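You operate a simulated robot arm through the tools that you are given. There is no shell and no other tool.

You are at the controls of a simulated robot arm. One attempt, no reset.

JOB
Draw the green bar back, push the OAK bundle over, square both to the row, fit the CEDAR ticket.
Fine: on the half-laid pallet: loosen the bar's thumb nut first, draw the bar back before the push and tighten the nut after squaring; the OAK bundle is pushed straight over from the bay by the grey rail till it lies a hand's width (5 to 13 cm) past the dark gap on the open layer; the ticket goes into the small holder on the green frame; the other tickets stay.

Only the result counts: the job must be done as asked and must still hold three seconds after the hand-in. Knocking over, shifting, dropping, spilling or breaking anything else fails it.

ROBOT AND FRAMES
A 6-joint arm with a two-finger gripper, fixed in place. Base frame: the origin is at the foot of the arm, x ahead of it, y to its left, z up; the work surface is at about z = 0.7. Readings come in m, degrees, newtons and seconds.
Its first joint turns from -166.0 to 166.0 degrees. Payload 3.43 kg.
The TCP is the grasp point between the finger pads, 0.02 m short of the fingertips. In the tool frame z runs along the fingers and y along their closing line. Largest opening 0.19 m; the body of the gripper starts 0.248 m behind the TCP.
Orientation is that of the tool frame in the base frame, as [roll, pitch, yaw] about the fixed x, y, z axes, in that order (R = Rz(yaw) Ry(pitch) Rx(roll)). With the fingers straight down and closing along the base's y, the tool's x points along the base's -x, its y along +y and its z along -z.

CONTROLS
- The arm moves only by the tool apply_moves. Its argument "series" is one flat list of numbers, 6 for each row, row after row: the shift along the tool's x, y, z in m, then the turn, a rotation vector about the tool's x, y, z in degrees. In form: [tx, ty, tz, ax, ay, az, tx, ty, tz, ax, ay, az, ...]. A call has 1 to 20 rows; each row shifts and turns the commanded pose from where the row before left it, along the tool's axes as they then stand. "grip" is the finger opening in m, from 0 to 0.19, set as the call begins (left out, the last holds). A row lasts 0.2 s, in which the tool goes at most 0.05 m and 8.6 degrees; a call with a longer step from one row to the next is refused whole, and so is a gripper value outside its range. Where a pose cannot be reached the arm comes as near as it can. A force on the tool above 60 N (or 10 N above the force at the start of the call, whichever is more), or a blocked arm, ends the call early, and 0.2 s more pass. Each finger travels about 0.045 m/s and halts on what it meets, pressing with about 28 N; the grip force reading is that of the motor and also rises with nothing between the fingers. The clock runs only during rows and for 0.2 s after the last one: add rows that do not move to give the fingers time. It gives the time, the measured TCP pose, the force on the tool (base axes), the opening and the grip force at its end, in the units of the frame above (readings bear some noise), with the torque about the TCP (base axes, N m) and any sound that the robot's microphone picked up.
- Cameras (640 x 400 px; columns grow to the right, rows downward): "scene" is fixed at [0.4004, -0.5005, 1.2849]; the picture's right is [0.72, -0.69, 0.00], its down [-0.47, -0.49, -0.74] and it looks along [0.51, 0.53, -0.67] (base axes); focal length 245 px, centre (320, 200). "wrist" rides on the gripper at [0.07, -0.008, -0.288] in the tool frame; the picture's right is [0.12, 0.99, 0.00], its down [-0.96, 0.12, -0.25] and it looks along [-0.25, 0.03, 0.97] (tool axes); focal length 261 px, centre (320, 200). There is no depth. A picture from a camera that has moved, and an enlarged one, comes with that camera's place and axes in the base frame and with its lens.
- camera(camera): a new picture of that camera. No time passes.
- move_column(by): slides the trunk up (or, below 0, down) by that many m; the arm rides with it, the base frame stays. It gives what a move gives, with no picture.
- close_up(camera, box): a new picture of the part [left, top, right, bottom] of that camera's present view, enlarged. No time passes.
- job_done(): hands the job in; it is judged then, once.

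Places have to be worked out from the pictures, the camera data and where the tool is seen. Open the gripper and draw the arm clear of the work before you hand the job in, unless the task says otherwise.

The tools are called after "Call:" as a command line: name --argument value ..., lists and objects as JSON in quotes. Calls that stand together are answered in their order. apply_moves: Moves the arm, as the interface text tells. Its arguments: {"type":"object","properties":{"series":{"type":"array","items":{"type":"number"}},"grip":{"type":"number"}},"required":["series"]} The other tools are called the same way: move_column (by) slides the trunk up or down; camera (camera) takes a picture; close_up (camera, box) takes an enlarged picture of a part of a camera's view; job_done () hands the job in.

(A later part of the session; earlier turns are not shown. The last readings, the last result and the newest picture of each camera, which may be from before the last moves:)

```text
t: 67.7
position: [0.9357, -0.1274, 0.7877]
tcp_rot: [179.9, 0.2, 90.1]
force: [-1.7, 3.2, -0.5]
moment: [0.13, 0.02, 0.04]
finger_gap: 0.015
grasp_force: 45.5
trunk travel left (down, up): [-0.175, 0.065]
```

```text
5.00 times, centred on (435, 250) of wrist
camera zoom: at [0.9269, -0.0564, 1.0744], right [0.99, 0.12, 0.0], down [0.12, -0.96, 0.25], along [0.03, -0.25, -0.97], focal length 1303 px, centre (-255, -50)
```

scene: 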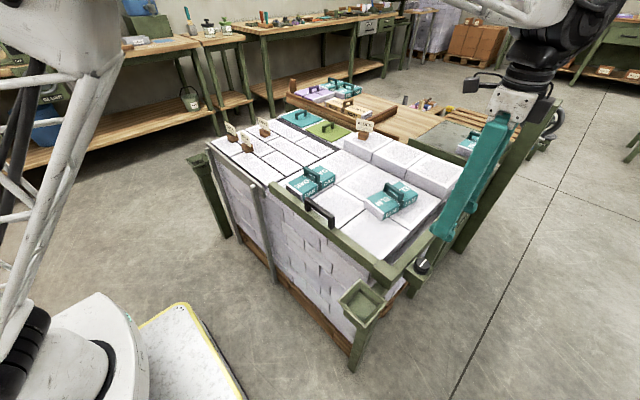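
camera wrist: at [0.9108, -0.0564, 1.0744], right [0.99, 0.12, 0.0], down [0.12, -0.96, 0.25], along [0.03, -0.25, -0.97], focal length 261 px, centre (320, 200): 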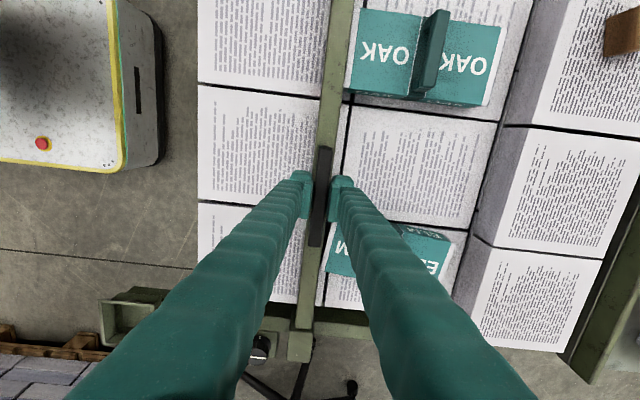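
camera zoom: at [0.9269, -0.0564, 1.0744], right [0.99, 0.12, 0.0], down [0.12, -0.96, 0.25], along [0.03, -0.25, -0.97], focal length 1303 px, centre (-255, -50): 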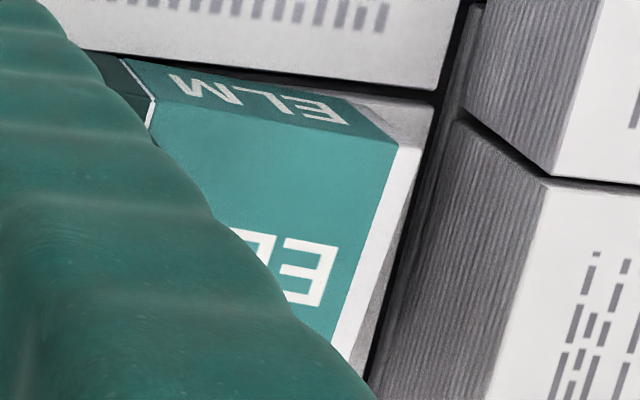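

The wedge is shrinking (~4° left). Another 16 mm.

Call:
apply_moves --series '[0, 0.004, 0, 0, 0, 0, 0, 0.004, 0, 0, 0, 0, 0, 0.004, 0, 0, 0, 0, 0, 0.003, 0, 0, 0, 0, 0, 0, 0, 0, 0, 0]'

Call:
close_up --camera "wrist" --box '[315, 210, 375, 290]'

Call:
close_up --camera "wrist" --box '[390, 210, 480, 290]'

Call:
close_up --camera "wrist" --box '[320, 0, 520, 125]'

```text
t: 68.9
position: [0.9525, -0.1273, 0.7882]
tcp_rot: [180.0, 0.3, 90.0]
force: [-3.5, -9.8, -3.8]
moment: [-0.22, 0.01, 0.07]
finger_gap: 0.0151
grasp_force: 45.1
trunk travel left (down, up): [-0.175, 0.065]
```

```text
5.00 times, centred on (345, 250) of wrist
camera zoom: at [0.9415, -0.0562, 1.0744], right [0.99, 0.12, 0.0], down [0.12, -0.96, 0.25], along [0.03, -0.25, -0.97], focal length 1303 px, centre (195, -50)
```

zoom: 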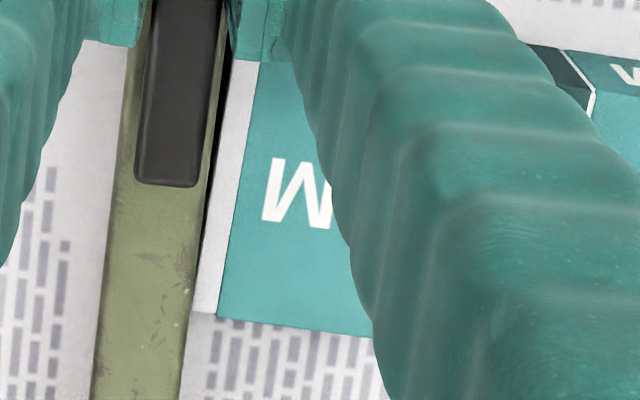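

```text
5.00 times, centred on (435, 250) of wrist
camera zoom: at [0.9415, -0.0562, 1.0744], right [0.99, 0.12, 0.0], down [0.12, -0.96, 0.25], along [0.03, -0.25, -0.97], focal length 1303 px, centre (-255, -50)
```

zoom: 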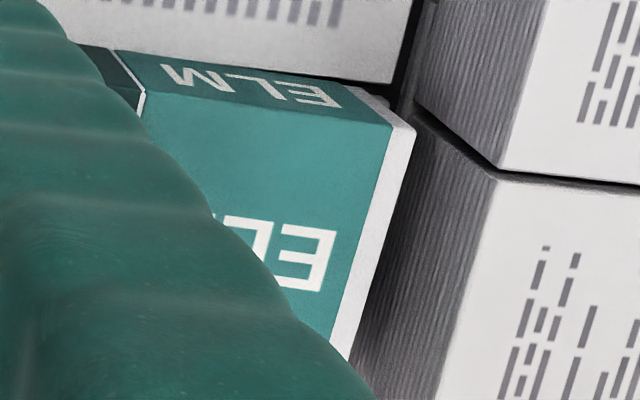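

```text
3.20 times, centred on (420, 62) of wrist
camera zoom: at [0.9415, -0.0562, 1.0744], right [0.99, 0.12, 0.0], down [0.12, -0.96, 0.25], along [0.03, -0.25, -0.97], focal length 834 px, centre (0, 640)
```

zoom: 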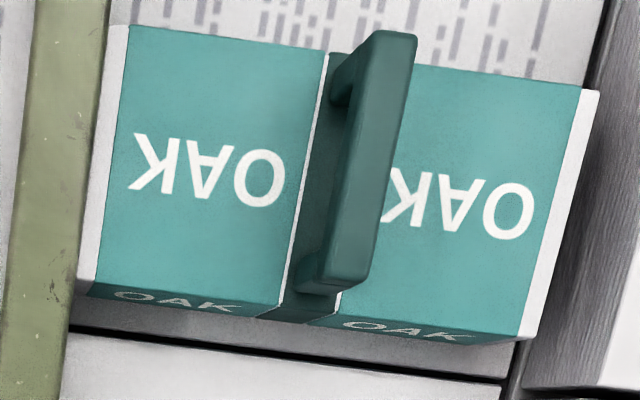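

About 1.8° left on ELM. Another 9 mm, watching the force in case the row is met.

Call:
apply_moves --series '[0, 0.003, 0, 0, 0, 0, 0, 0.003, 0, 0, 0, 0, 0, 0.003, 0, 0, 0, 0, 0, 0, 0, 0, 0, 0]'

Call:
close_up --camera "wrist" --box '[315, 210, 375, 290]'

Call:
close_up --camera "wrist" --box '[390, 210, 480, 290]'

Call:
close_up --camera "wrist" --box '[320, 0, 520, 125]'

```text
t: 69.9
position: [0.9595, -0.1276, 0.7868]
tcp_rot: [179.9, 0.4, 90.0]
force: [-1.7, -9.2, 8.8]
moment: [-0.3, 0.06, 0.02]
finger_gap: 0.015
grasp_force: 45.1
trunk travel left (down, up): [-0.175, 0.065]
```

```text
5.00 times, centred on (345, 250) of wrist
camera zoom: at [0.9504, -0.0563, 1.0744], right [0.99, 0.12, 0.0], down [0.12, -0.96, 0.25], along [0.03, -0.25, -0.97], focal length 1303 px, centre (195, -50)
```

zoom: 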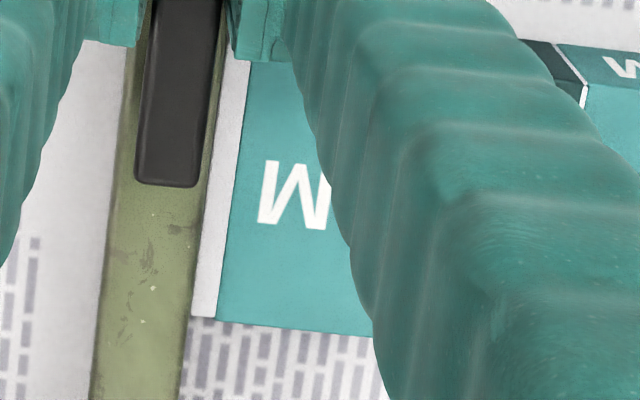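

```text
5.00 times, centred on (435, 250) of wrist
camera zoom: at [0.9504, -0.0563, 1.0744], right [0.99, 0.12, 0.0], down [0.12, -0.96, 0.25], along [0.03, -0.25, -0.97], focal length 1303 px, centre (-255, -50)
```

zoom: 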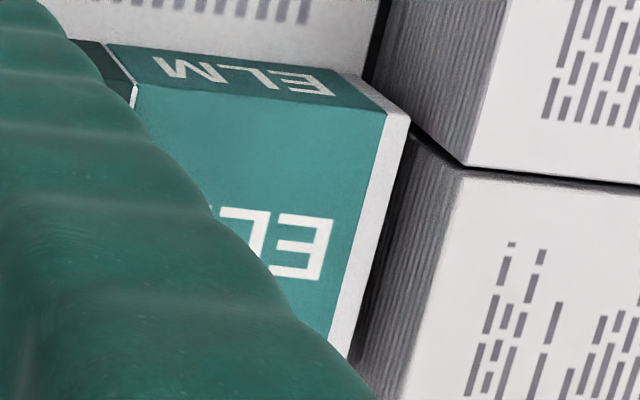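

```text
3.20 times, centred on (420, 62) of wrist
camera zoom: at [0.9504, -0.0563, 1.0744], right [0.99, 0.12, 0.0], down [0.12, -0.96, 0.25], along [0.03, -0.25, -0.97], focal length 834 px, centre (0, 640)
```

zoom: 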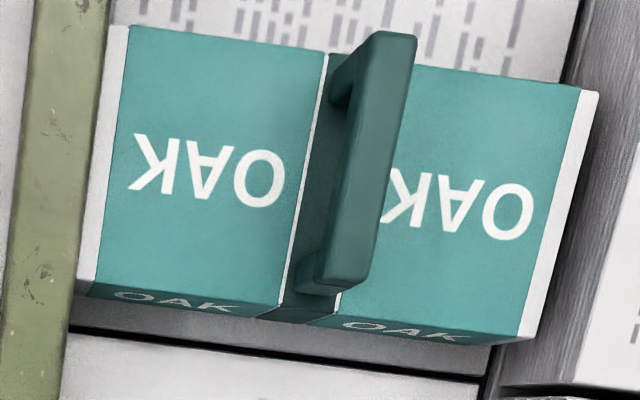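

Wedge is gone: both near faces are flush with the bar. The row is still ~1.5 cm beyond; I advance a little more in 2 mm steps, watching the force, to seat them well and stop short of pressing the row.

Call:
apply_moves --series '[0, 0.002, 0, 0, 0, 0, 0, 0.002, 0, 0, 0, 0, 0, 0.002, 0, 0, 0, 0, 0, 0.002, 0, 0, 0, 0, 0, 0, 0, 0, 0, 0]'

Call:
camera --camera "wrist"

Call:
close_up --camera "wrist" --box '[390, 210, 480, 290]'

Call:
close_up --camera "wrist" --box '[315, 210, 375, 290]'

Call:
close_up --camera "scene" --box '[290, 130, 450, 260]'

```text
t: 71.1
position: [0.9676, -0.1279, 0.7876]
tcp_rot: [180.0, 0.3, 90.0]
force: [-14.3, 3.4, 8.9]
moment: [0.02, 0.16, 0.0]
finger_gap: 0.0147
grasp_force: 45.0
trunk travel left (down, up): [-0.175, 0.065]
```

```text
taken
camera wrist: at [0.9582, -0.0564, 1.0744], right [0.99, 0.12, 0.0], down [0.12, -0.96, 0.25], along [0.03, -0.25, -0.97], focal length 261 px, centre (320, 200)
```

wrist: 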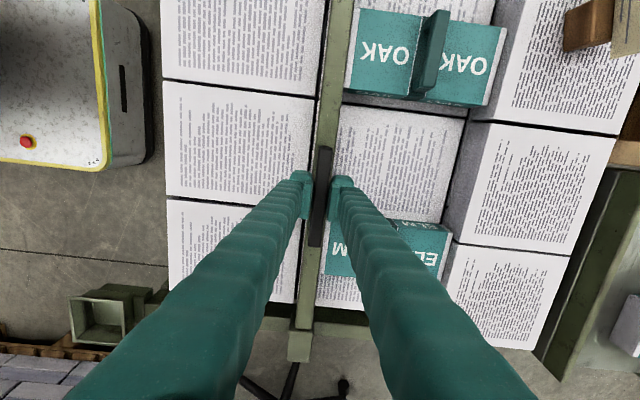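

```text
5.00 times, centred on (435, 250) of wrist
camera zoom: at [0.9582, -0.0564, 1.0744], right [0.99, 0.12, 0.0], down [0.12, -0.96, 0.25], along [0.03, -0.25, -0.97], focal length 1303 px, centre (-255, -50)
```

zoom: 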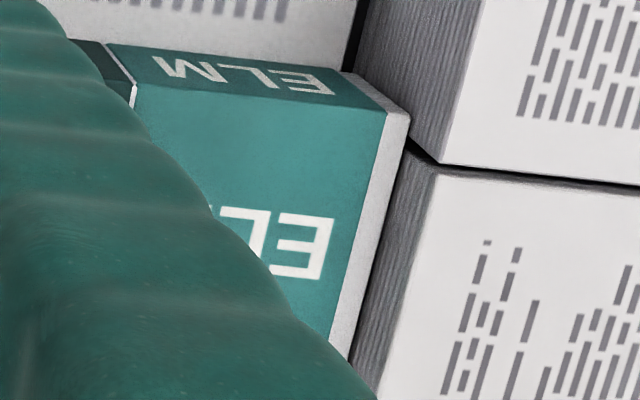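

```text
5.00 times, centred on (345, 250) of wrist
camera zoom: at [0.9582, -0.0564, 1.0744], right [0.99, 0.12, 0.0], down [0.12, -0.96, 0.25], along [0.03, -0.25, -0.97], focal length 1303 px, centre (195, -50)
```

zoom: 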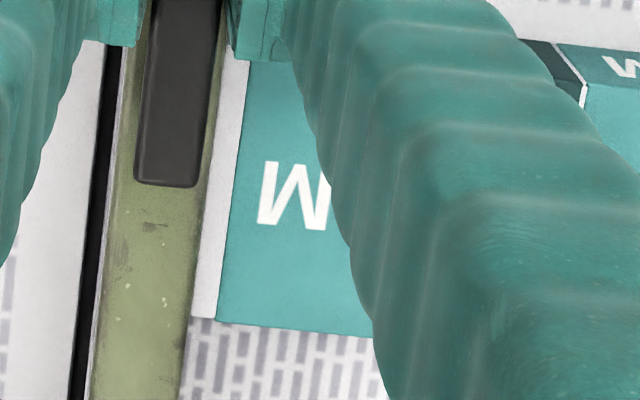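

```text
3.08 times, centred on (370, 195) of scene
camera zoom: at [0.4004, -0.5005, 1.2849], right [0.72, -0.69, 0.0], down [-0.47, -0.49, -0.74], along [0.51, 0.53, -0.67], focal length 755 px, centre (166, 215)
```

zoom: 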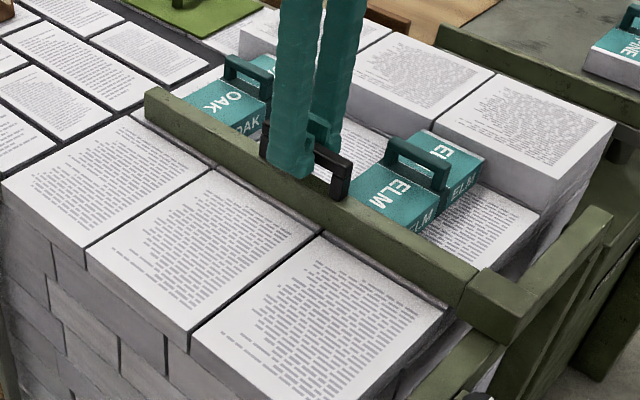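

Both bundles are flush to the bar and almost at the row, with resistance just beginning (14 N). I stop here, release the handle and lift off.

Call:
apply_moves --series '[0, -0.001, 0, 0, 0, 0, 0, 0, 0, 0, 0, 0, 0, 0, 0, 0, 0, 0, 0, 0, 0, 0, 0, 0, 0, 0, -0.02, 0, 0, 0, 0, 0, -0.04, 0, 0, 0, 0, 0, -0.04, 0, 0, 0, 0, 0, -0.03, 0, 0, 0, 0, 0, 0, 0, 0, 0]' --grip 0.05

Call:
camera --camera "wrist"

Call:
close_up --camera "scene" --box '[290, 130, 450, 260]'

```text
t: 73.1
position: [0.9673, -0.1301, 0.9185]
tcp_rot: [-180.0, 0.3, 90.1]
force: [-0.4, 0.0, 0.3]
moment: [-0.05, 0.01, 0.0]
finger_gap: 0.05
grasp_force: 0.1
trunk travel left (down, up): [-0.175, 0.065]
```

```text
taken
camera wrist: at [0.9584, -0.058, 1.2051], right [0.99, 0.12, 0.0], down [0.12, -0.96, 0.25], along [0.03, -0.25, -0.97], focal length 261 px, centre (320, 200)
```

wrist: 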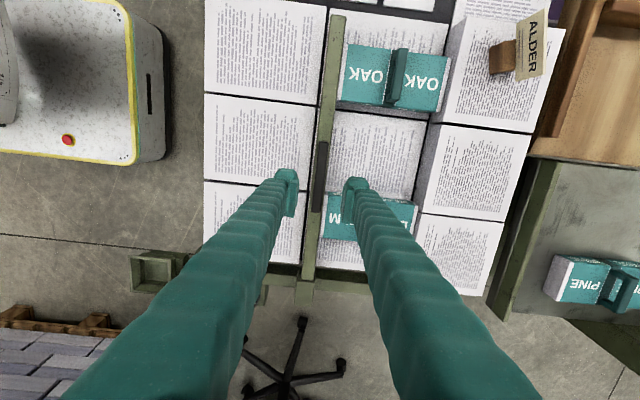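

```text
3.08 times, centred on (370, 195) of scene
camera zoom: at [0.4004, -0.5005, 1.2849], right [0.72, -0.69, 0.0], down [-0.47, -0.49, -0.74], along [0.51, 0.53, -0.67], focal length 755 px, centre (166, 215)
```

zoom: 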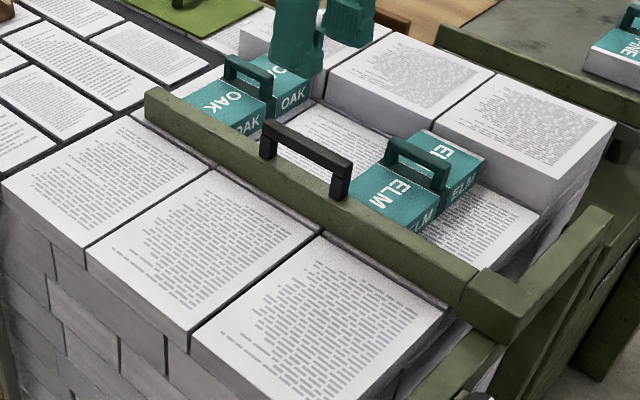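

Bar, OAK and ELM look aligned. Now I move above the nut and rotate the gripper counter-clockwise in preparation for a single 90° clockwise tightening stroke.

Call:
apply_moves --series '[-0.0421, -0.0167, 0, 0, 0, 0, -0.0421, -0.0167, 0, 0, 0, 0, -0.0421, -0.0167, 0, 0, 0, 0, -0.0421, -0.0167, 0, 0, 0, 0, -0.0421, -0.0167, 0, 0, 0, 0, -0.0421, -0.0167, 0, 0, 0, 0, -0.0421, -0.0167, 0, 0, 0, 0, 0, 0, 0.01, 0, 0, -8, 0, 0, 0.01, 0, 0, -8, 0, 0, 0.01, 0, 0, -8, 0, 0, 0.01, 0, 0, -8, 0, 0, 0.01, 0, 0, -8, 0, 0, 0.01, 0, 0, -8, 0, 0, 0, 0, 0, -8, 0, 0, 0, 0, 0, -8, 0, 0, 0, 0, 0, -8, 0, 0, 0, 0, 0, -8, 0, 0, 0, 0, 0, 0]' --grip 0.065

Call:
camera --camera "wrist"

Call:
close_up --camera "wrist" --box '[240, 110, 400, 210]'

Call:
close_up --camera "wrist" --box '[340, 120, 640, 320]'

```text
t: 76.9
position: [0.8495, -0.4222, 0.8598]
tcp_rot: [-179.7, 0.2, 170.1]
force: [0.7, -0.2, -0.9]
moment: [0.03, -0.02, -0.02]
finger_gap: 0.0651
grasp_force: 0.0
trunk travel left (down, up): [-0.175, 0.065]
```

```text
taken
camera wrist: at [0.7784, -0.4172, 1.1463], right [0.05, 1.0, -0.01], down [0.97, -0.05, 0.25], along [0.25, -0.02, -0.97], focal length 261 px, centre (320, 200)
```

wrist: 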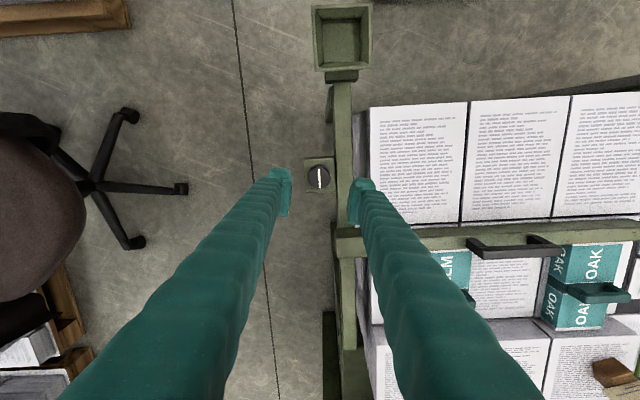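

```text
4.00 times, centred on (320, 160) of wrist
camera zoom: at [0.7784, -0.4172, 1.1463], right [0.05, 1.0, -0.01], down [0.97, -0.05, 0.25], along [0.25, -0.02, -0.97], focal length 1043 px, centre (320, 360)
```

zoom: 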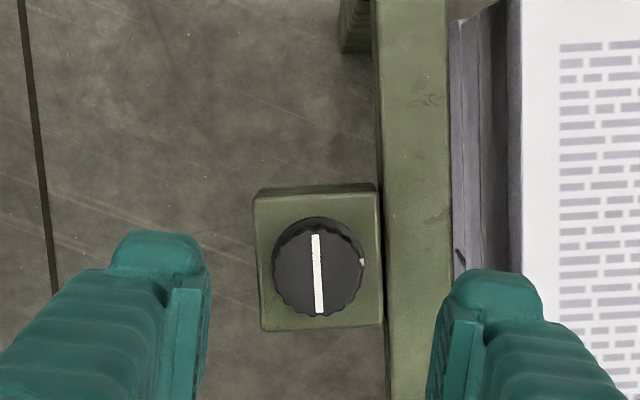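

```text
2.00 times, centred on (490, 220) of wrist
camera zoom: at [0.7784, -0.4172, 1.1463], right [0.05, 1.0, -0.01], down [0.97, -0.05, 0.25], along [0.25, -0.02, -0.97], focal length 521 px, centre (-20, 160)
```

zoom: 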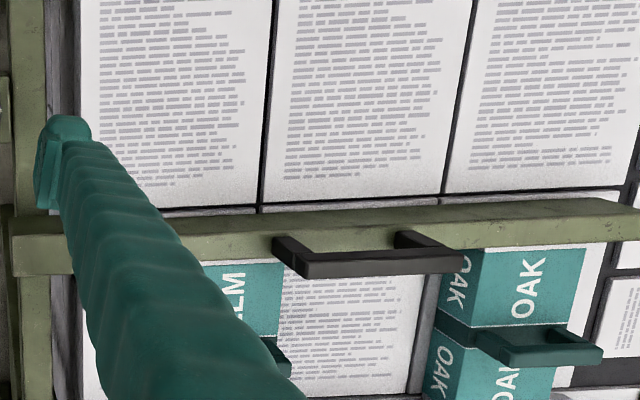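

Knob is centred within ~1.5 mm and the slider block no longer obstructs it. I descend to TCP z≈0.730 and close on the knob.

Call:
apply_moves --series '[-0.001, 0, 0.03, 0, 0, 0, 0, 0, 0.03, 0, 0, 0, 0, 0, 0.03, 0, 0, 0, 0, 0, 0.025, 0, 0, 0, 0, 0, 0.0145, 0, 0, 0, 0, 0, 0, 0, 0, 0]'

Call:
apply_moves --series '[0, 0, 0, 0, 0, 0, 0, 0, 0, 0, 0, 0, 0, 0, 0, 0, 0, 0, 0, 0, 0, 0, 0, 0]' --grip 0.03

Call:
close_up --camera "wrist" --box '[240, 120, 400, 220]'

```text
t: 78.3
position: [0.8503, -0.4232, 0.7306]
tcp_rot: [-179.7, 0.1, 170.0]
force: [-0.2, 0.4, -0.4]
moment: [0.01, 0.02, 0.0]
finger_gap: 0.0647
grasp_force: 0.0
trunk travel left (down, up): [-0.175, 0.065]
```

```text
t: 79.3
position: [0.8513, -0.4233, 0.7302]
tcp_rot: [-179.6, 0.1, 169.9]
force: [-2.1, -5.1, -0.2]
moment: [-0.07, -0.05, 0.01]
finger_gap: 0.0369
grasp_force: 44.8
trunk travel left (down, up): [-0.175, 0.065]
```

```text
4.00 times, centred on (320, 170) of wrist
camera zoom: at [0.7788, -0.4188, 1.0171], right [0.06, 1.0, -0.01], down [0.97, -0.05, 0.25], along [0.25, -0.02, -0.97], focal length 1043 px, centre (320, 320)
```

zoom: 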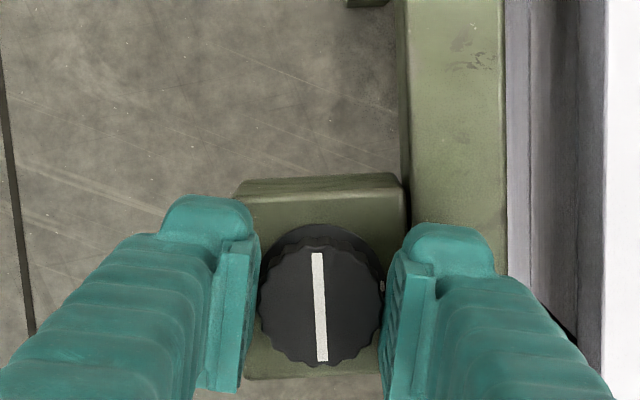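

Gripped centrally with little side load. Now I turn clockwise in 5° rows, aiming for about 95° or the stop.

Call:
apply_moves --series '[0, 0, 0, 0, 0, 5, 0, 0, 0, 0, 0, 5, 0, 0, 0, 0, 0, 5, 0, 0, 0, 0, 0, 5, 0, 0, 0, 0, 0, 5, 0, 0, 0, 0, 0, 5, 0, 0, 0, 0, 0, 5, 0, 0, 0, 0, 0, 5, 0, 0, 0, 0, 0, 5, 0, 0, 0, 0, 0, 5]'

Call:
apply_moves --series '[0, 0, 0, 0, 0, 5, 0, 0, 0, 0, 0, 5, 0, 0, 0, 0, 0, 5, 0, 0, 0, 0, 0, 5, 0, 0, 0, 0, 0, 5, 0, 0, 0, 0, 0, 5, 0, 0, 0, 0, 0, 5]'

Call:
close_up --camera "wrist" --box '[240, 120, 400, 220]'

```text
t: 81.5
position: [0.8498, -0.4226, 0.7294]
tcp_rot: [-179.9, 0.3, 119.9]
force: [-14.8, -24.5, 8.3]
moment: [-0.38, 0.09, -0.01]
finger_gap: 0.0368
grasp_force: 45.2
trunk travel left (down, up): [-0.175, 0.065]
```

```text
t: 83.1
position: [0.8514, -0.4234, 0.7296]
tcp_rot: [179.9, 0.3, 84.8]
force: [-19.0, -23.4, 8.0]
moment: [-0.3, 0.32, 0.04]
finger_gap: 0.0366
grasp_force: 44.5
trunk travel left (down, up): [-0.175, 0.065]
```

```text
4.00 times, centred on (320, 170) of wrist
camera zoom: at [0.8475, -0.3517, 1.0168], right [1.0, 0.03, 0.0], down [0.03, -0.97, 0.25], along [0.01, -0.25, -0.97], focal length 1043 px, centre (320, 320)
```

zoom: 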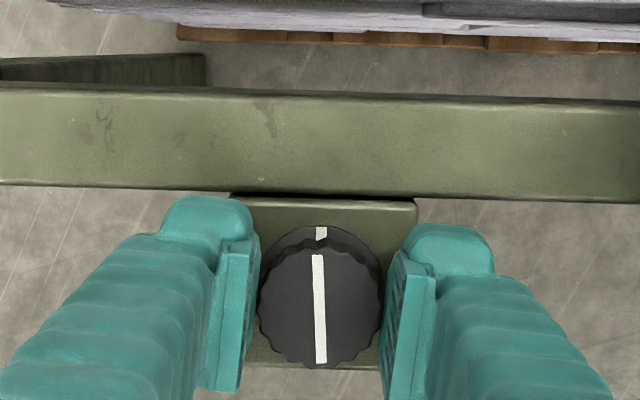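

The pointer is almost back at its tick (85°). I turn further until it meets the tight stop.

Call:
apply_moves --series '[0, 0, 0, 0, 0, 5, 0, 0, 0, 0, 0, 4, 0, 0, 0, 0, 0, 4, 0, 0, 0, 0, 0, 4]'

Call:
close_up --camera "wrist" --box '[240, 120, 400, 220]'

```text
t: 84.1
position: [0.8513, -0.4208, 0.7301]
tcp_rot: [180.0, 0.2, 68.0]
force: [-14.4, 11.6, 4.1]
moment: [0.24, 0.11, 0.38]
finger_gap: 0.0368
grasp_force: 45.1
trunk travel left (down, up): [-0.175, 0.065]
```

```text
4.00 times, centred on (320, 170) of wrist
camera zoom: at [0.8692, -0.3524, 1.0167], right [0.96, -0.26, 0.0], down [-0.25, -0.93, 0.25], along [-0.06, -0.24, -0.97], focal length 1043 px, centre (320, 320)
```

zoom: 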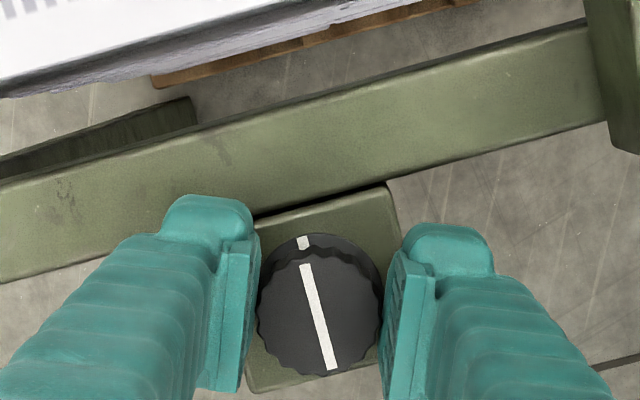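

The pointer is aligned with the tick and torque rose to 0.38 N·m with slip, so the nut is tight. I release, lift off, and verify.

Call:
apply_moves --series '[0, 0, 0, 0, 0, 0, 0, 0, 0, 0, 0, 0, 0, 0, 0, 0, 0, 0, 0, 0, 0, 0, 0, 0, 0, 0, -0.02, 0, 0, 0, 0, 0, -0.04, 0, 0, 0, 0, 0, -0.04, 0, 0, 0, 0, 0, -0.04, 0, 0, 0, 0, 0, -0.04, 0, 0, -7, 0, 0, -0.02, 0, 0, -7.5, 0, 0, 0, 0, 0, -7.5, 0, 0, 0, 0, 0, 0]' --grip 0.065

Call:
close_up --camera "wrist" --box '[240, 100, 400, 200]'

Call:
camera --camera "wrist"

Call:
camera --camera "scene"

```text
t: 86.7
position: [0.8496, -0.4205, 0.9301]
tcp_rot: [-180.0, 0.3, 90.1]
force: [-0.3, 0.4, -0.2]
moment: [0.03, 0.01, 0.02]
finger_gap: 0.0648
grasp_force: 0.1
trunk travel left (down, up): [-0.175, 0.065]
```

```text
4.00 times, centred on (320, 150) of wrist
camera zoom: at [0.8408, -0.3499, 1.217], right [0.99, 0.12, 0.0], down [0.12, -0.96, 0.25], along [0.03, -0.25, -0.97], focal length 1043 px, centre (320, 400)
```

zoom: 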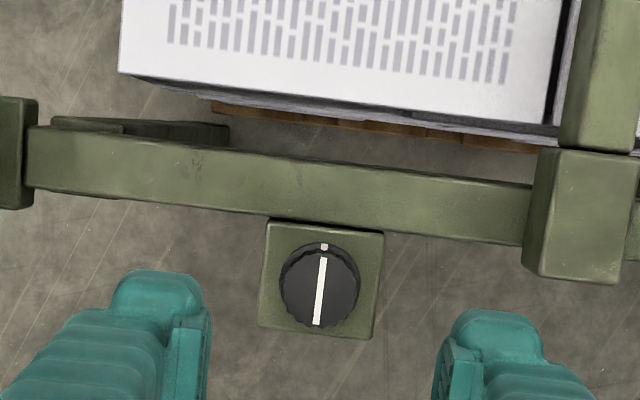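

```text
taken
camera wrist: at [0.8408, -0.3499, 1.217], right [0.99, 0.12, 0.0], down [0.12, -0.96, 0.25], along [0.03, -0.25, -0.97], focal length 261 px, centre (320, 200)
```

wrist: 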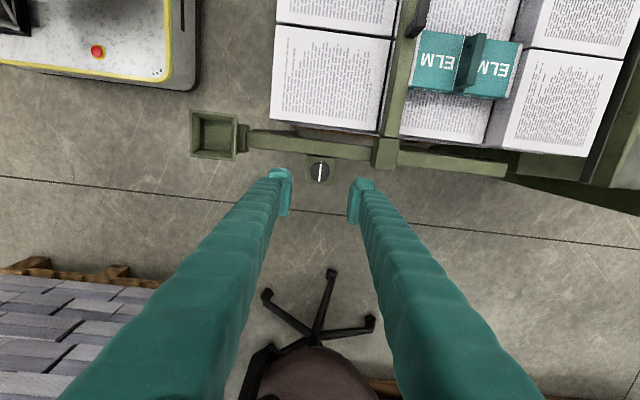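

```text
taken
```

scene: 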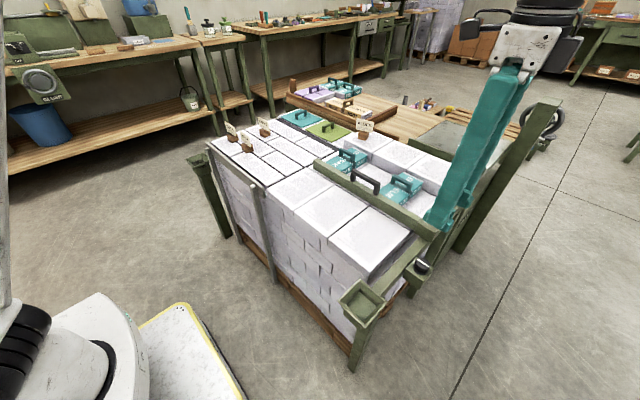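

The nut's line matches its tick exactly as it was when tight. I check ELM's squareness in this view.

Call:
close_up --camera "wrist" --box '[370, 0, 550, 140]'

Call:
close_up --camera "scene" --box '[300, 130, 440, 230]'

```text
2.86 times, centred on (460, 70) of wrist
camera zoom: at [0.8408, -0.3499, 1.217], right [0.99, 0.12, 0.0], down [0.12, -0.96, 0.25], along [0.03, -0.25, -0.97], focal length 745 px, centre (-80, 571)
```

zoom: 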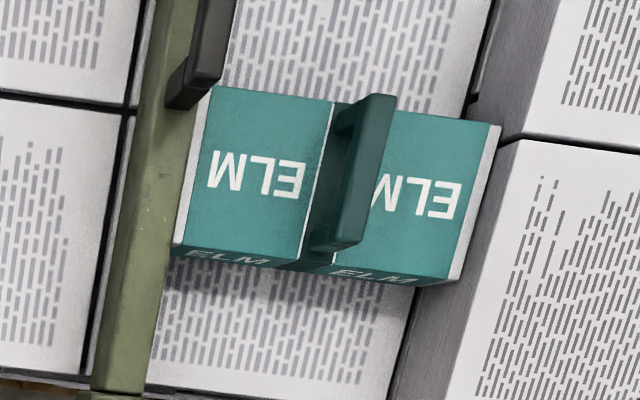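

```text
4.00 times, centred on (370, 180) of scene
camera zoom: at [0.4004, -0.5005, 1.2849], right [0.72, -0.69, 0.0], down [-0.47, -0.49, -0.74], along [0.51, 0.53, -0.67], focal length 982 px, centre (120, 280)
```

zoom: 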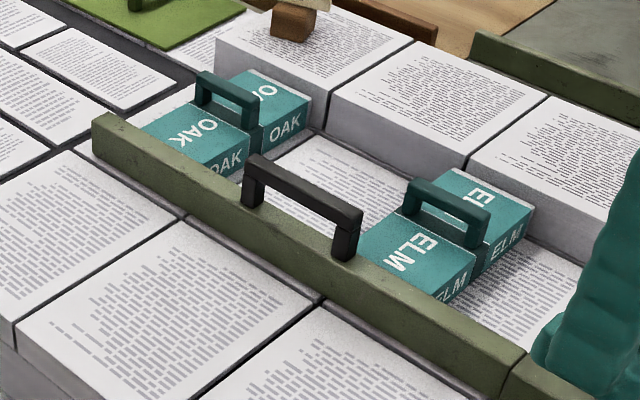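

ELM's corners give a yaw within about 1° of the row. Next: the CEDAR ticket; I travel high toward (0.84, 0.53).

Call:
apply_moves --series '[0.047, 0, -0.002, 0, 0, 0, 0.047, 0, -0.002, 0, 0, 0, 0.047, 0, -0.002, 0, 0, 0, 0.047, 0, -0.002, 0, 0, 0, 0.047, 0, -0.002, 0, 0, 0, 0.047, 0, -0.002, 0, 0, 0, 0.047, 0, -0.002, 0, 0, 0, 0.047, 0, -0.002, 0, 0, 0, 0.047, 0, -0.002, 0, 0, 0, 0.047, 0, -0.002, 0, 0, 0, 0.047, 0, 0, 0, 0, 0, 0.047, 0, 0, 0, 0, 0, 0.047, 0, 0, 0, 0, 0, 0.047, 0, 0, 0, 0, 0, 0.047, 0, 0, 0, 0, 0, 0.047, 0, 0, 0, 0, 0, 0.047, 0, 0, 0, 0, 0, 0.047, 0, 0, 0, 0, 0, 0.047, 0, 0, 0, 0, 0, 0, 0, 0, 0, 0, 0]' --grip 0.06

Call:
camera --camera "wrist"

Call:
camera --camera "scene"

```text
t: 90.9
position: [0.8522, 0.4731, 0.9421]
tcp_rot: [179.9, 0.3, 89.9]
force: [0.3, -0.5, 0.2]
moment: [-0.05, 0.01, 0.01]
finger_gap: 0.06
grasp_force: 0.2
trunk travel left (down, up): [-0.175, 0.065]
```

```text
taken
camera wrist: at [0.8444, 0.5436, 1.229], right [0.99, 0.12, 0.0], down [0.12, -0.96, 0.25], along [0.03, -0.25, -0.97], focal length 261 px, centre (320, 200)
```

wrist: 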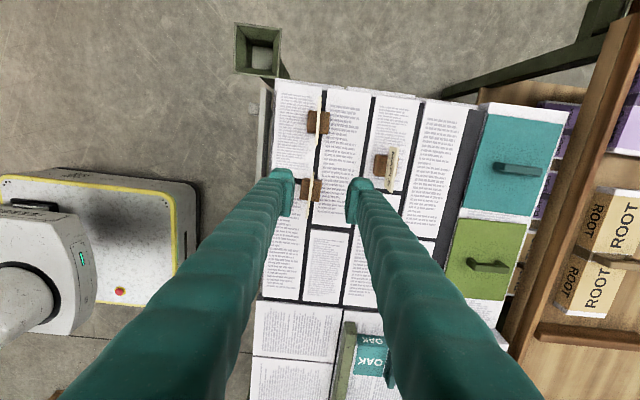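

```text
taken
```

scene: 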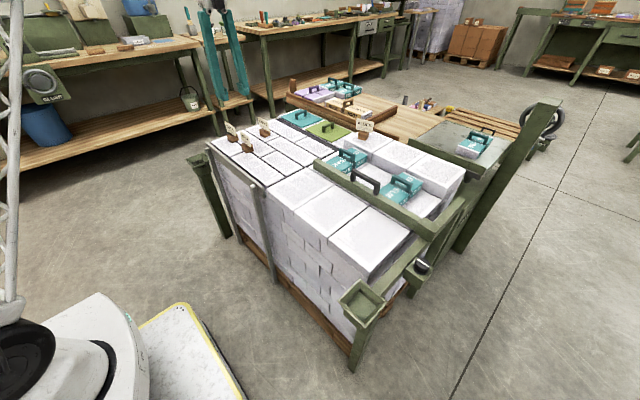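

CEDAR is seen near (318,122), BIRCH near (311,188). I zoom in to measure the CEDAR board.

Call:
close_up --camera "wrist" --box '[270, 70, 370, 150]'

Call:
close_up --camera "scene" --box '[215, 105, 275, 165]'

```text
5.00 times, centred on (320, 110) of wrist
camera zoom: at [0.8444, 0.5436, 1.229], right [0.99, 0.12, 0.0], down [0.12, -0.96, 0.25], along [0.03, -0.25, -0.97], focal length 1303 px, centre (320, 650)
```

zoom: 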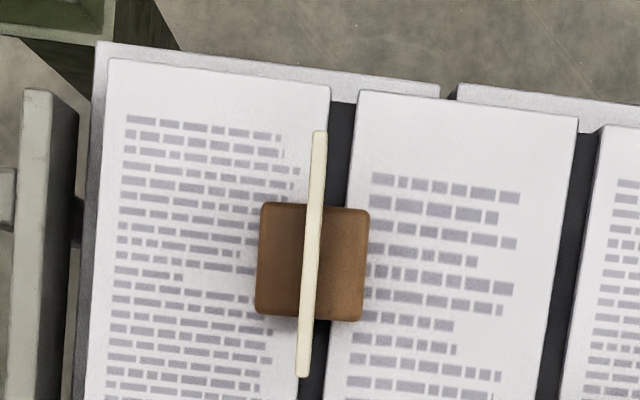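

```text
6.67 times, centred on (245, 135) of scene
camera zoom: at [0.4004, -0.5005, 1.2849], right [0.72, -0.69, 0.0], down [-0.47, -0.49, -0.74], along [0.51, 0.53, -0.67], focal length 1636 px, centre (820, 633)
```

zoom: 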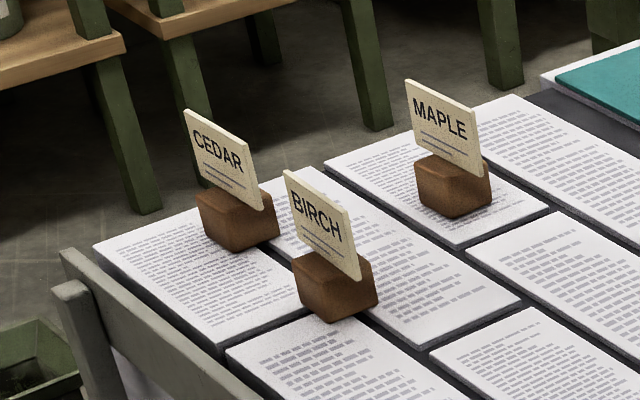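

CEDAR board centre computes to (0.8394, 0.560), top z≈0.788, turned ~2.8°; its block is ~4 cm square with its top at z≈0.735. I align above it and descend partway.

Call:
apply_moves --series '[0.0435, -0.0064, 0, 0, 0, 0, 0.0434, -0.0064, 0, 0, 0, 0, 0, 0, 0.02, 0, 0, -2.8, 0, 0, 0.03, 0, 0, 0, 0, 0, 0.03, 0, 0, 0, 0, 0, 0, 0, 0, 0]' --grip 0.06

Call:
close_up --camera "wrist" --box '[250, 120, 390, 240]'

Call:
close_up --camera "scene" --box '[195, 80, 295, 165]'

```text
t: 92.3
position: [0.8376, 0.5572, 0.8618]
tcp_rot: [-180.0, 0.2, 92.8]
force: [0.3, -0.3, 0.1]
moment: [-0.01, 0.03, -0.02]
finger_gap: 0.06
grasp_force: 0.2
trunk travel left (down, up): [-0.175, 0.065]
```

```text
3.33 times, centred on (320, 180) of wrist
camera zoom: at [0.8255, 0.6288, 1.1491], right [0.99, 0.17, 0.0], down [0.16, -0.95, 0.25], along [0.04, -0.25, -0.97], focal length 869 px, centre (320, 267)
```

zoom: 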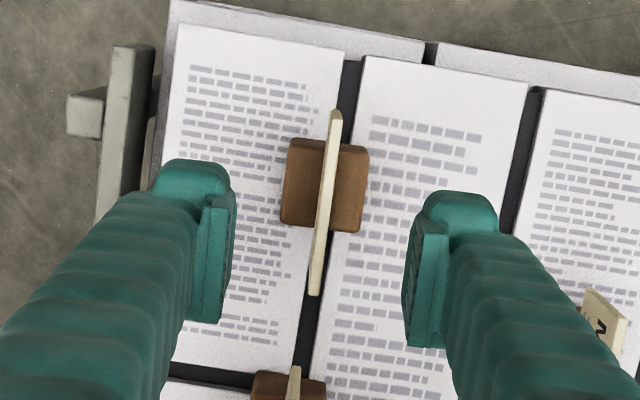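

```text
4.71 times, centred on (245, 122) of scene
camera zoom: at [0.4004, -0.5005, 1.2849], right [0.72, -0.69, 0.0], down [-0.47, -0.49, -0.74], along [0.51, 0.53, -0.67], focal length 1155 px, centre (673, 565)
```

zoom: 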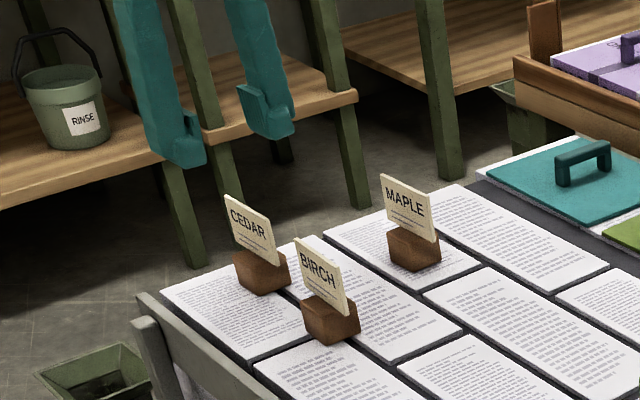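

The board is parallel to the pads and offset (5, 2) mm. I correct and descend to TCP z≈0.768, then close on the board.

Call:
apply_moves --series '[0.005, 0.002, 0.02, 0, 0, 0, 0, 0, 0.025, 0, 0, 0, 0, 0, 0.025, 0, 0, 0, 0, 0, 0.023, 0, 0, 0, 0, 0, 0, 0, 0, 0]'

Call:
close_up --camera "wrist" --box '[250, 120, 390, 240]'

Call:
close_up --camera "scene" --box '[195, 80, 295, 165]'

```text
t: 93.5
position: [0.8393, 0.5647, 0.7709]
tcp_rot: [180.0, 0.3, 92.8]
force: [0.9, 0.0, -0.1]
moment: [-0.04, -0.01, 0.01]
finger_gap: 0.0603
grasp_force: 0.1
trunk travel left (down, up): [-0.175, 0.065]
```

```text
3.33 times, centred on (320, 180) of wrist
camera zoom: at [0.8267, 0.6345, 1.0581], right [0.99, 0.17, 0.0], down [0.16, -0.95, 0.25], along [0.04, -0.25, -0.97], focal length 869 px, centre (320, 267)
```

zoom: 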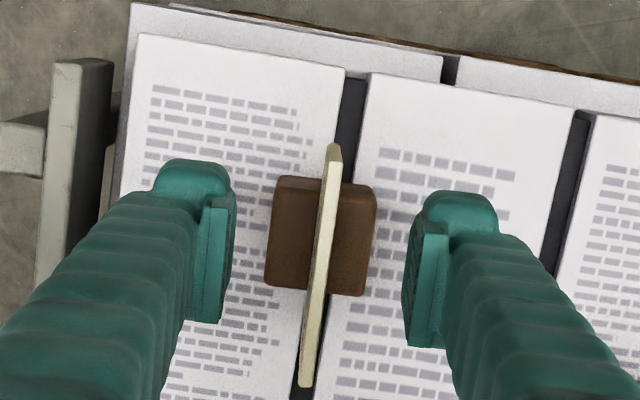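

```text
4.71 times, centred on (245, 122) of scene
camera zoom: at [0.4004, -0.5005, 1.2849], right [0.72, -0.69, 0.0], down [-0.47, -0.49, -0.74], along [0.51, 0.53, -0.67], focal length 1155 px, centre (673, 565)
```

zoom: 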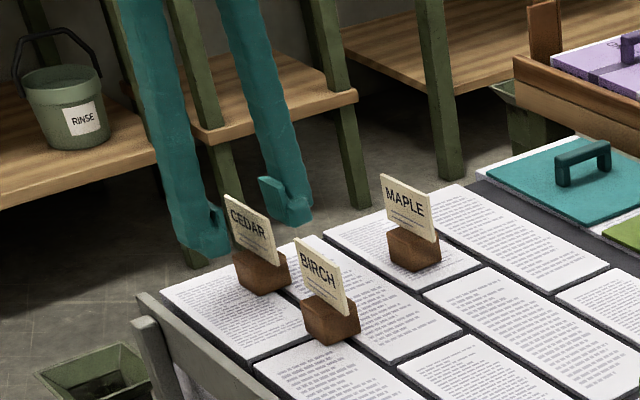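

The board sits centred between the pads with the fingertips above the block. I close the gripper on it.

Call:
apply_moves --series '[0, 0, 0, 0, 0, 0, 0, 0, 0, 0, 0, 0, 0, 0, 0, 0, 0, 0, 0, 0, 0, 0, 0, 0, 0, 0, 0, 0, 0, 0]' --grip 0.0

Call:
close_up --camera "wrist" --box '[250, 120, 390, 240]'

Call:
close_up --camera "scene" --box '[195, 80, 295, 165]'

```text
t: 94.7
position: [0.8387, 0.5626, 0.7722]
tcp_rot: [180.0, 0.3, 92.8]
force: [0.0, 0.1, 0.6]
moment: [-0.04, 0.0, -0.01]
finger_gap: 0.0063
grasp_force: 28.4
trunk travel left (down, up): [-0.175, 0.065]
```

```text
3.33 times, centred on (320, 180) of wrist
camera zoom: at [0.8266, 0.6344, 1.0584], right [0.99, 0.17, 0.0], down [0.16, -0.95, 0.25], along [0.04, -0.25, -0.97], focal length 869 px, centre (320, 267)
```

zoom: 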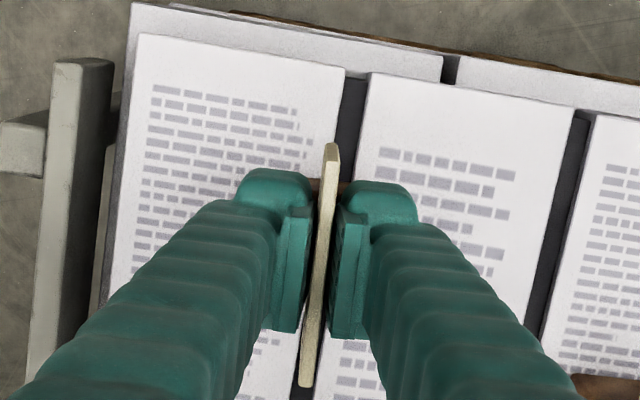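

```text
4.71 times, centred on (245, 122) of scene
camera zoom: at [0.4004, -0.5005, 1.2849], right [0.72, -0.69, 0.0], down [-0.47, -0.49, -0.74], along [0.51, 0.53, -0.67], focal length 1155 px, centre (673, 565)
```

zoom: 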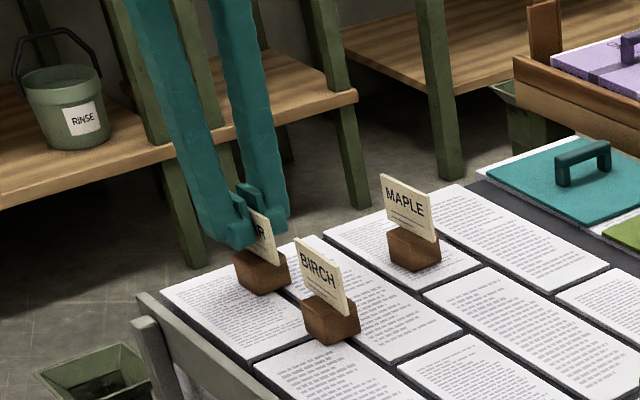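

Gripped the board (gap 6.3 mm). I lift slowly and check that the block comes along.

Call:
apply_moves --series '[0, 0, -0.01, 0, 0, 0, 0, 0, -0.02, 0, 0, 0, 0, 0, -0.03, 0, 0, 0, 0, 0, -0.03, 0, 0, 0, 0, 0, 0, 0, 0, 0]'

Call:
close_up --camera "scene" --box '[195, 60, 295, 165]'

Call:
camera --camera "wrist"

```text
t: 95.9
position: [0.8409, 0.5613, 0.861]
tcp_rot: [-180.0, 0.3, 92.8]
force: [-0.2, -0.5, -0.9]
moment: [0.01, -0.01, -0.02]
finger_gap: 0.0061
grasp_force: 27.9
trunk travel left (down, up): [-0.175, 0.065]
```

```text
3.81 times, centred on (245, 112) of scene
camera zoom: at [0.4004, -0.5005, 1.2849], right [0.72, -0.69, 0.0], down [-0.47, -0.49, -0.74], along [0.51, 0.53, -0.67], focal length 935 px, centre (606, 533)
```

zoom: 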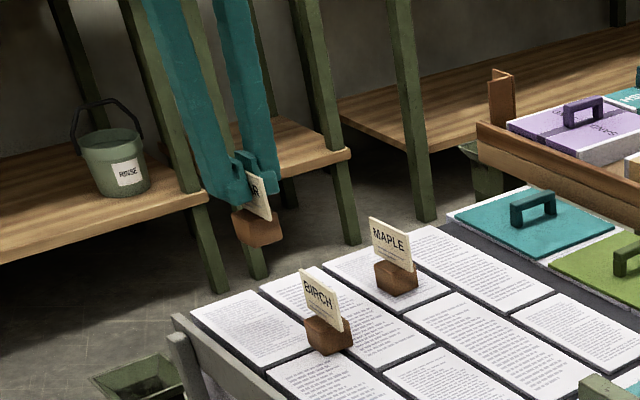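

```text
taken
camera wrist: at [0.8284, 0.6325, 1.1475], right [0.99, 0.17, 0.0], down [0.16, -0.95, 0.25], along [0.04, -0.25, -0.97], focal length 261 px, centre (320, 200)
```

wrist: 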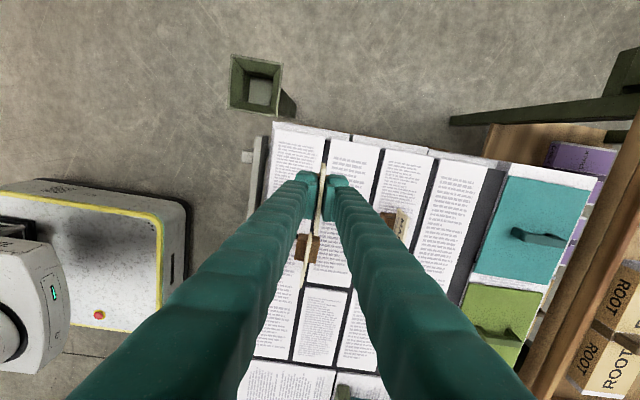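

The complete ticket (board and block) is lifted; its block bottom hangs ~7.1 cm below the TCP. I raise it and carry it over to the pocket on the guide frame.

Call:
apply_moves --series '[0, 0, -0.03, 0, 0, 2.6, -0.0468, -0.0123, -0.002, 0, 0, 0, -0.0468, -0.0123, -0.002, 0, 0, 0, -0.0468, -0.0123, -0.002, 0, 0, 0, -0.0468, -0.0123, -0.002, 0, 0, 0, -0.0468, -0.0123, -0.002, 0, 0, 0, -0.0468, -0.0123, -0.002, 0, 0, 0, -0.0468, -0.0123, -0.002, 0, 0, 0, -0.0468, -0.0123, -0.002, 0, 0, 0, -0.0468, -0.0123, 0, 0, 0, 0, -0.0468, -0.0123, 0, 0, 0, 0, -0.0468, -0.0123, 0, 0, 0, 0, -0.0468, -0.0123, 0, 0, 0, 0, -0.0468, -0.0123, 0, 0, 0, 0, -0.0468, -0.0123, 0, 0, 0, 0, -0.0468, -0.0123, 0, 0, 0, 0, -0.0468, -0.0123, 0, 0, 0, 0, -0.0468, -0.0123, 0, 0, 0, 0, 0, 0, 0, 0, 0, 0]'

Call:
camera --camera "wrist"

Call:
camera --camera "scene"

```text
t: 99.9
position: [0.6316, -0.2353, 0.9122]
tcp_rot: [-179.9, 0.2, 90.2]
force: [0.3, -0.2, -0.8]
moment: [0.0, -0.01, -0.02]
finger_gap: 0.0059
grasp_force: 28.1
trunk travel left (down, up): [-0.175, 0.065]
```

```text
taken
camera wrist: at [0.622, -0.1641, 1.1992], right [0.99, 0.12, 0.0], down [0.12, -0.96, 0.25], along [0.03, -0.25, -0.97], focal length 261 px, centre (320, 200)
```

wrist: 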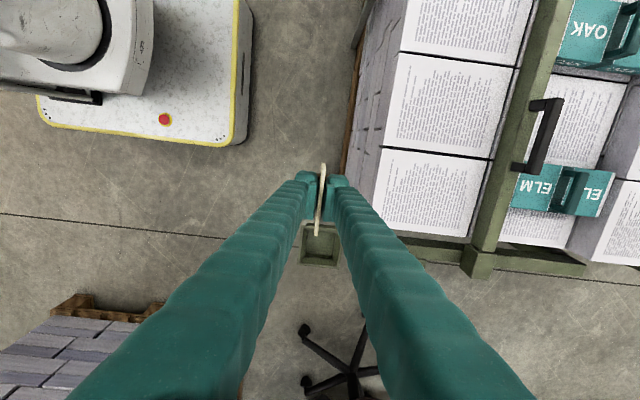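

```text
taken
```

scene: 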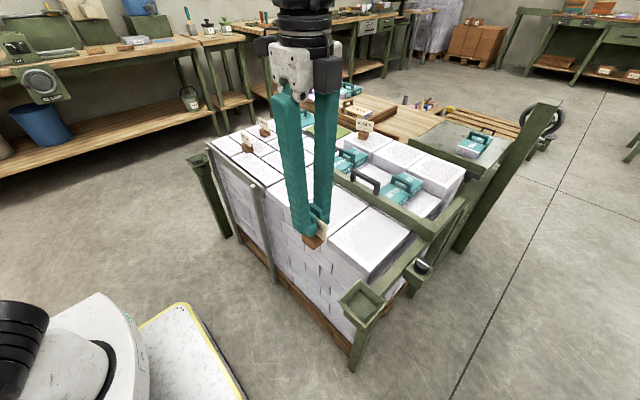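

The holder is visible just beyond the fingers. I zoom in to measure its centre and depth.

Call:
close_up --camera "wrist" --box '[270, 190, 370, 280]'

Call:
close_up --camera "scene" --box '[270, 190, 430, 340]'

```text
4.44 times, centred on (320, 235) of wrist
camera zoom: at [0.622, -0.1641, 1.1992], right [0.99, 0.12, 0.0], down [0.12, -0.96, 0.25], along [0.03, -0.25, -0.97], focal length 1158 px, centre (320, 44)
```

zoom: 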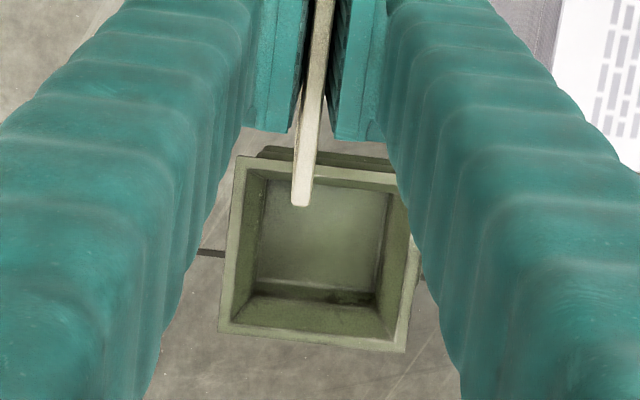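

```text
2.67 times, centred on (350, 265) of scene
camera zoom: at [0.4004, -0.5005, 1.2849], right [0.72, -0.69, 0.0], down [-0.47, -0.49, -0.74], along [0.51, 0.53, -0.67], focal length 654 px, centre (240, 27)
```

zoom: 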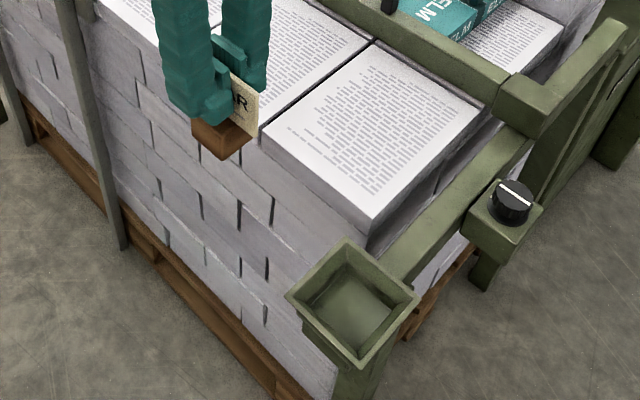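

Combining views, the pocket centre is about (0.651, -0.381) with its rim at z≈0.728. I position the ticket above it and lower to just over the rim for a check.

Call:
apply_moves --series '[-0.0477, 0.0065, 0, 0, 0, 0, -0.0477, 0.0065, 0, 0, 0, 0, -0.0478, 0.0064, 0, 0, 0, 0, 0, 0, 0.03, 0, 0, 0, 0, 0, 0.03, 0, 0, 0, 0, 0, 0.017, 0, 0, 0, 0, 0, 0, 0, 0, 0]'

Call:
camera --camera "wrist"

Call:
close_up --camera "wrist" --box '[250, 120, 390, 240]'

Call:
close_up --camera "scene" --box '[320, 230, 420, 340]'

```text
t: 101.5
position: [0.6535, -0.3779, 0.8336]
tcp_rot: [180.0, 0.3, 90.3]
force: [0.1, 0.1, -0.8]
moment: [0.0, 0.05, 0.0]
finger_gap: 0.006
grasp_force: 28.2
trunk travel left (down, up): [-0.175, 0.065]
```

```text
taken
camera wrist: at [0.6443, -0.307, 1.1207], right [0.99, 0.12, 0.0], down [0.12, -0.96, 0.25], along [0.03, -0.25, -0.97], focal length 261 px, centre (320, 200)
```

wrist: 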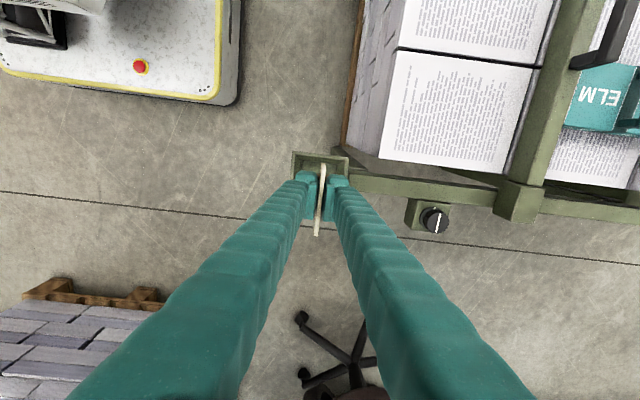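

```text
3.33 times, centred on (320, 180) of wrist
camera zoom: at [0.6443, -0.307, 1.1207], right [0.99, 0.12, 0.0], down [0.12, -0.96, 0.25], along [0.03, -0.25, -0.97], focal length 869 px, centre (320, 267)
```

zoom: 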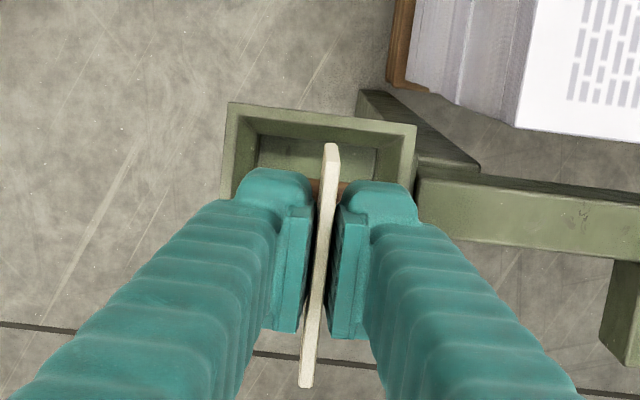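

```text
3.64 times, centred on (370, 285) of scene
camera zoom: at [0.4004, -0.5005, 1.2849], right [0.72, -0.69, 0.0], down [-0.47, -0.49, -0.74], along [0.51, 0.53, -0.67], focal length 892 px, centre (138, -109)
```

zoom: 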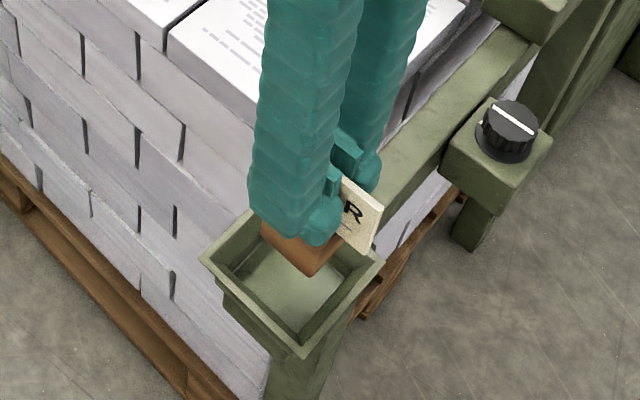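

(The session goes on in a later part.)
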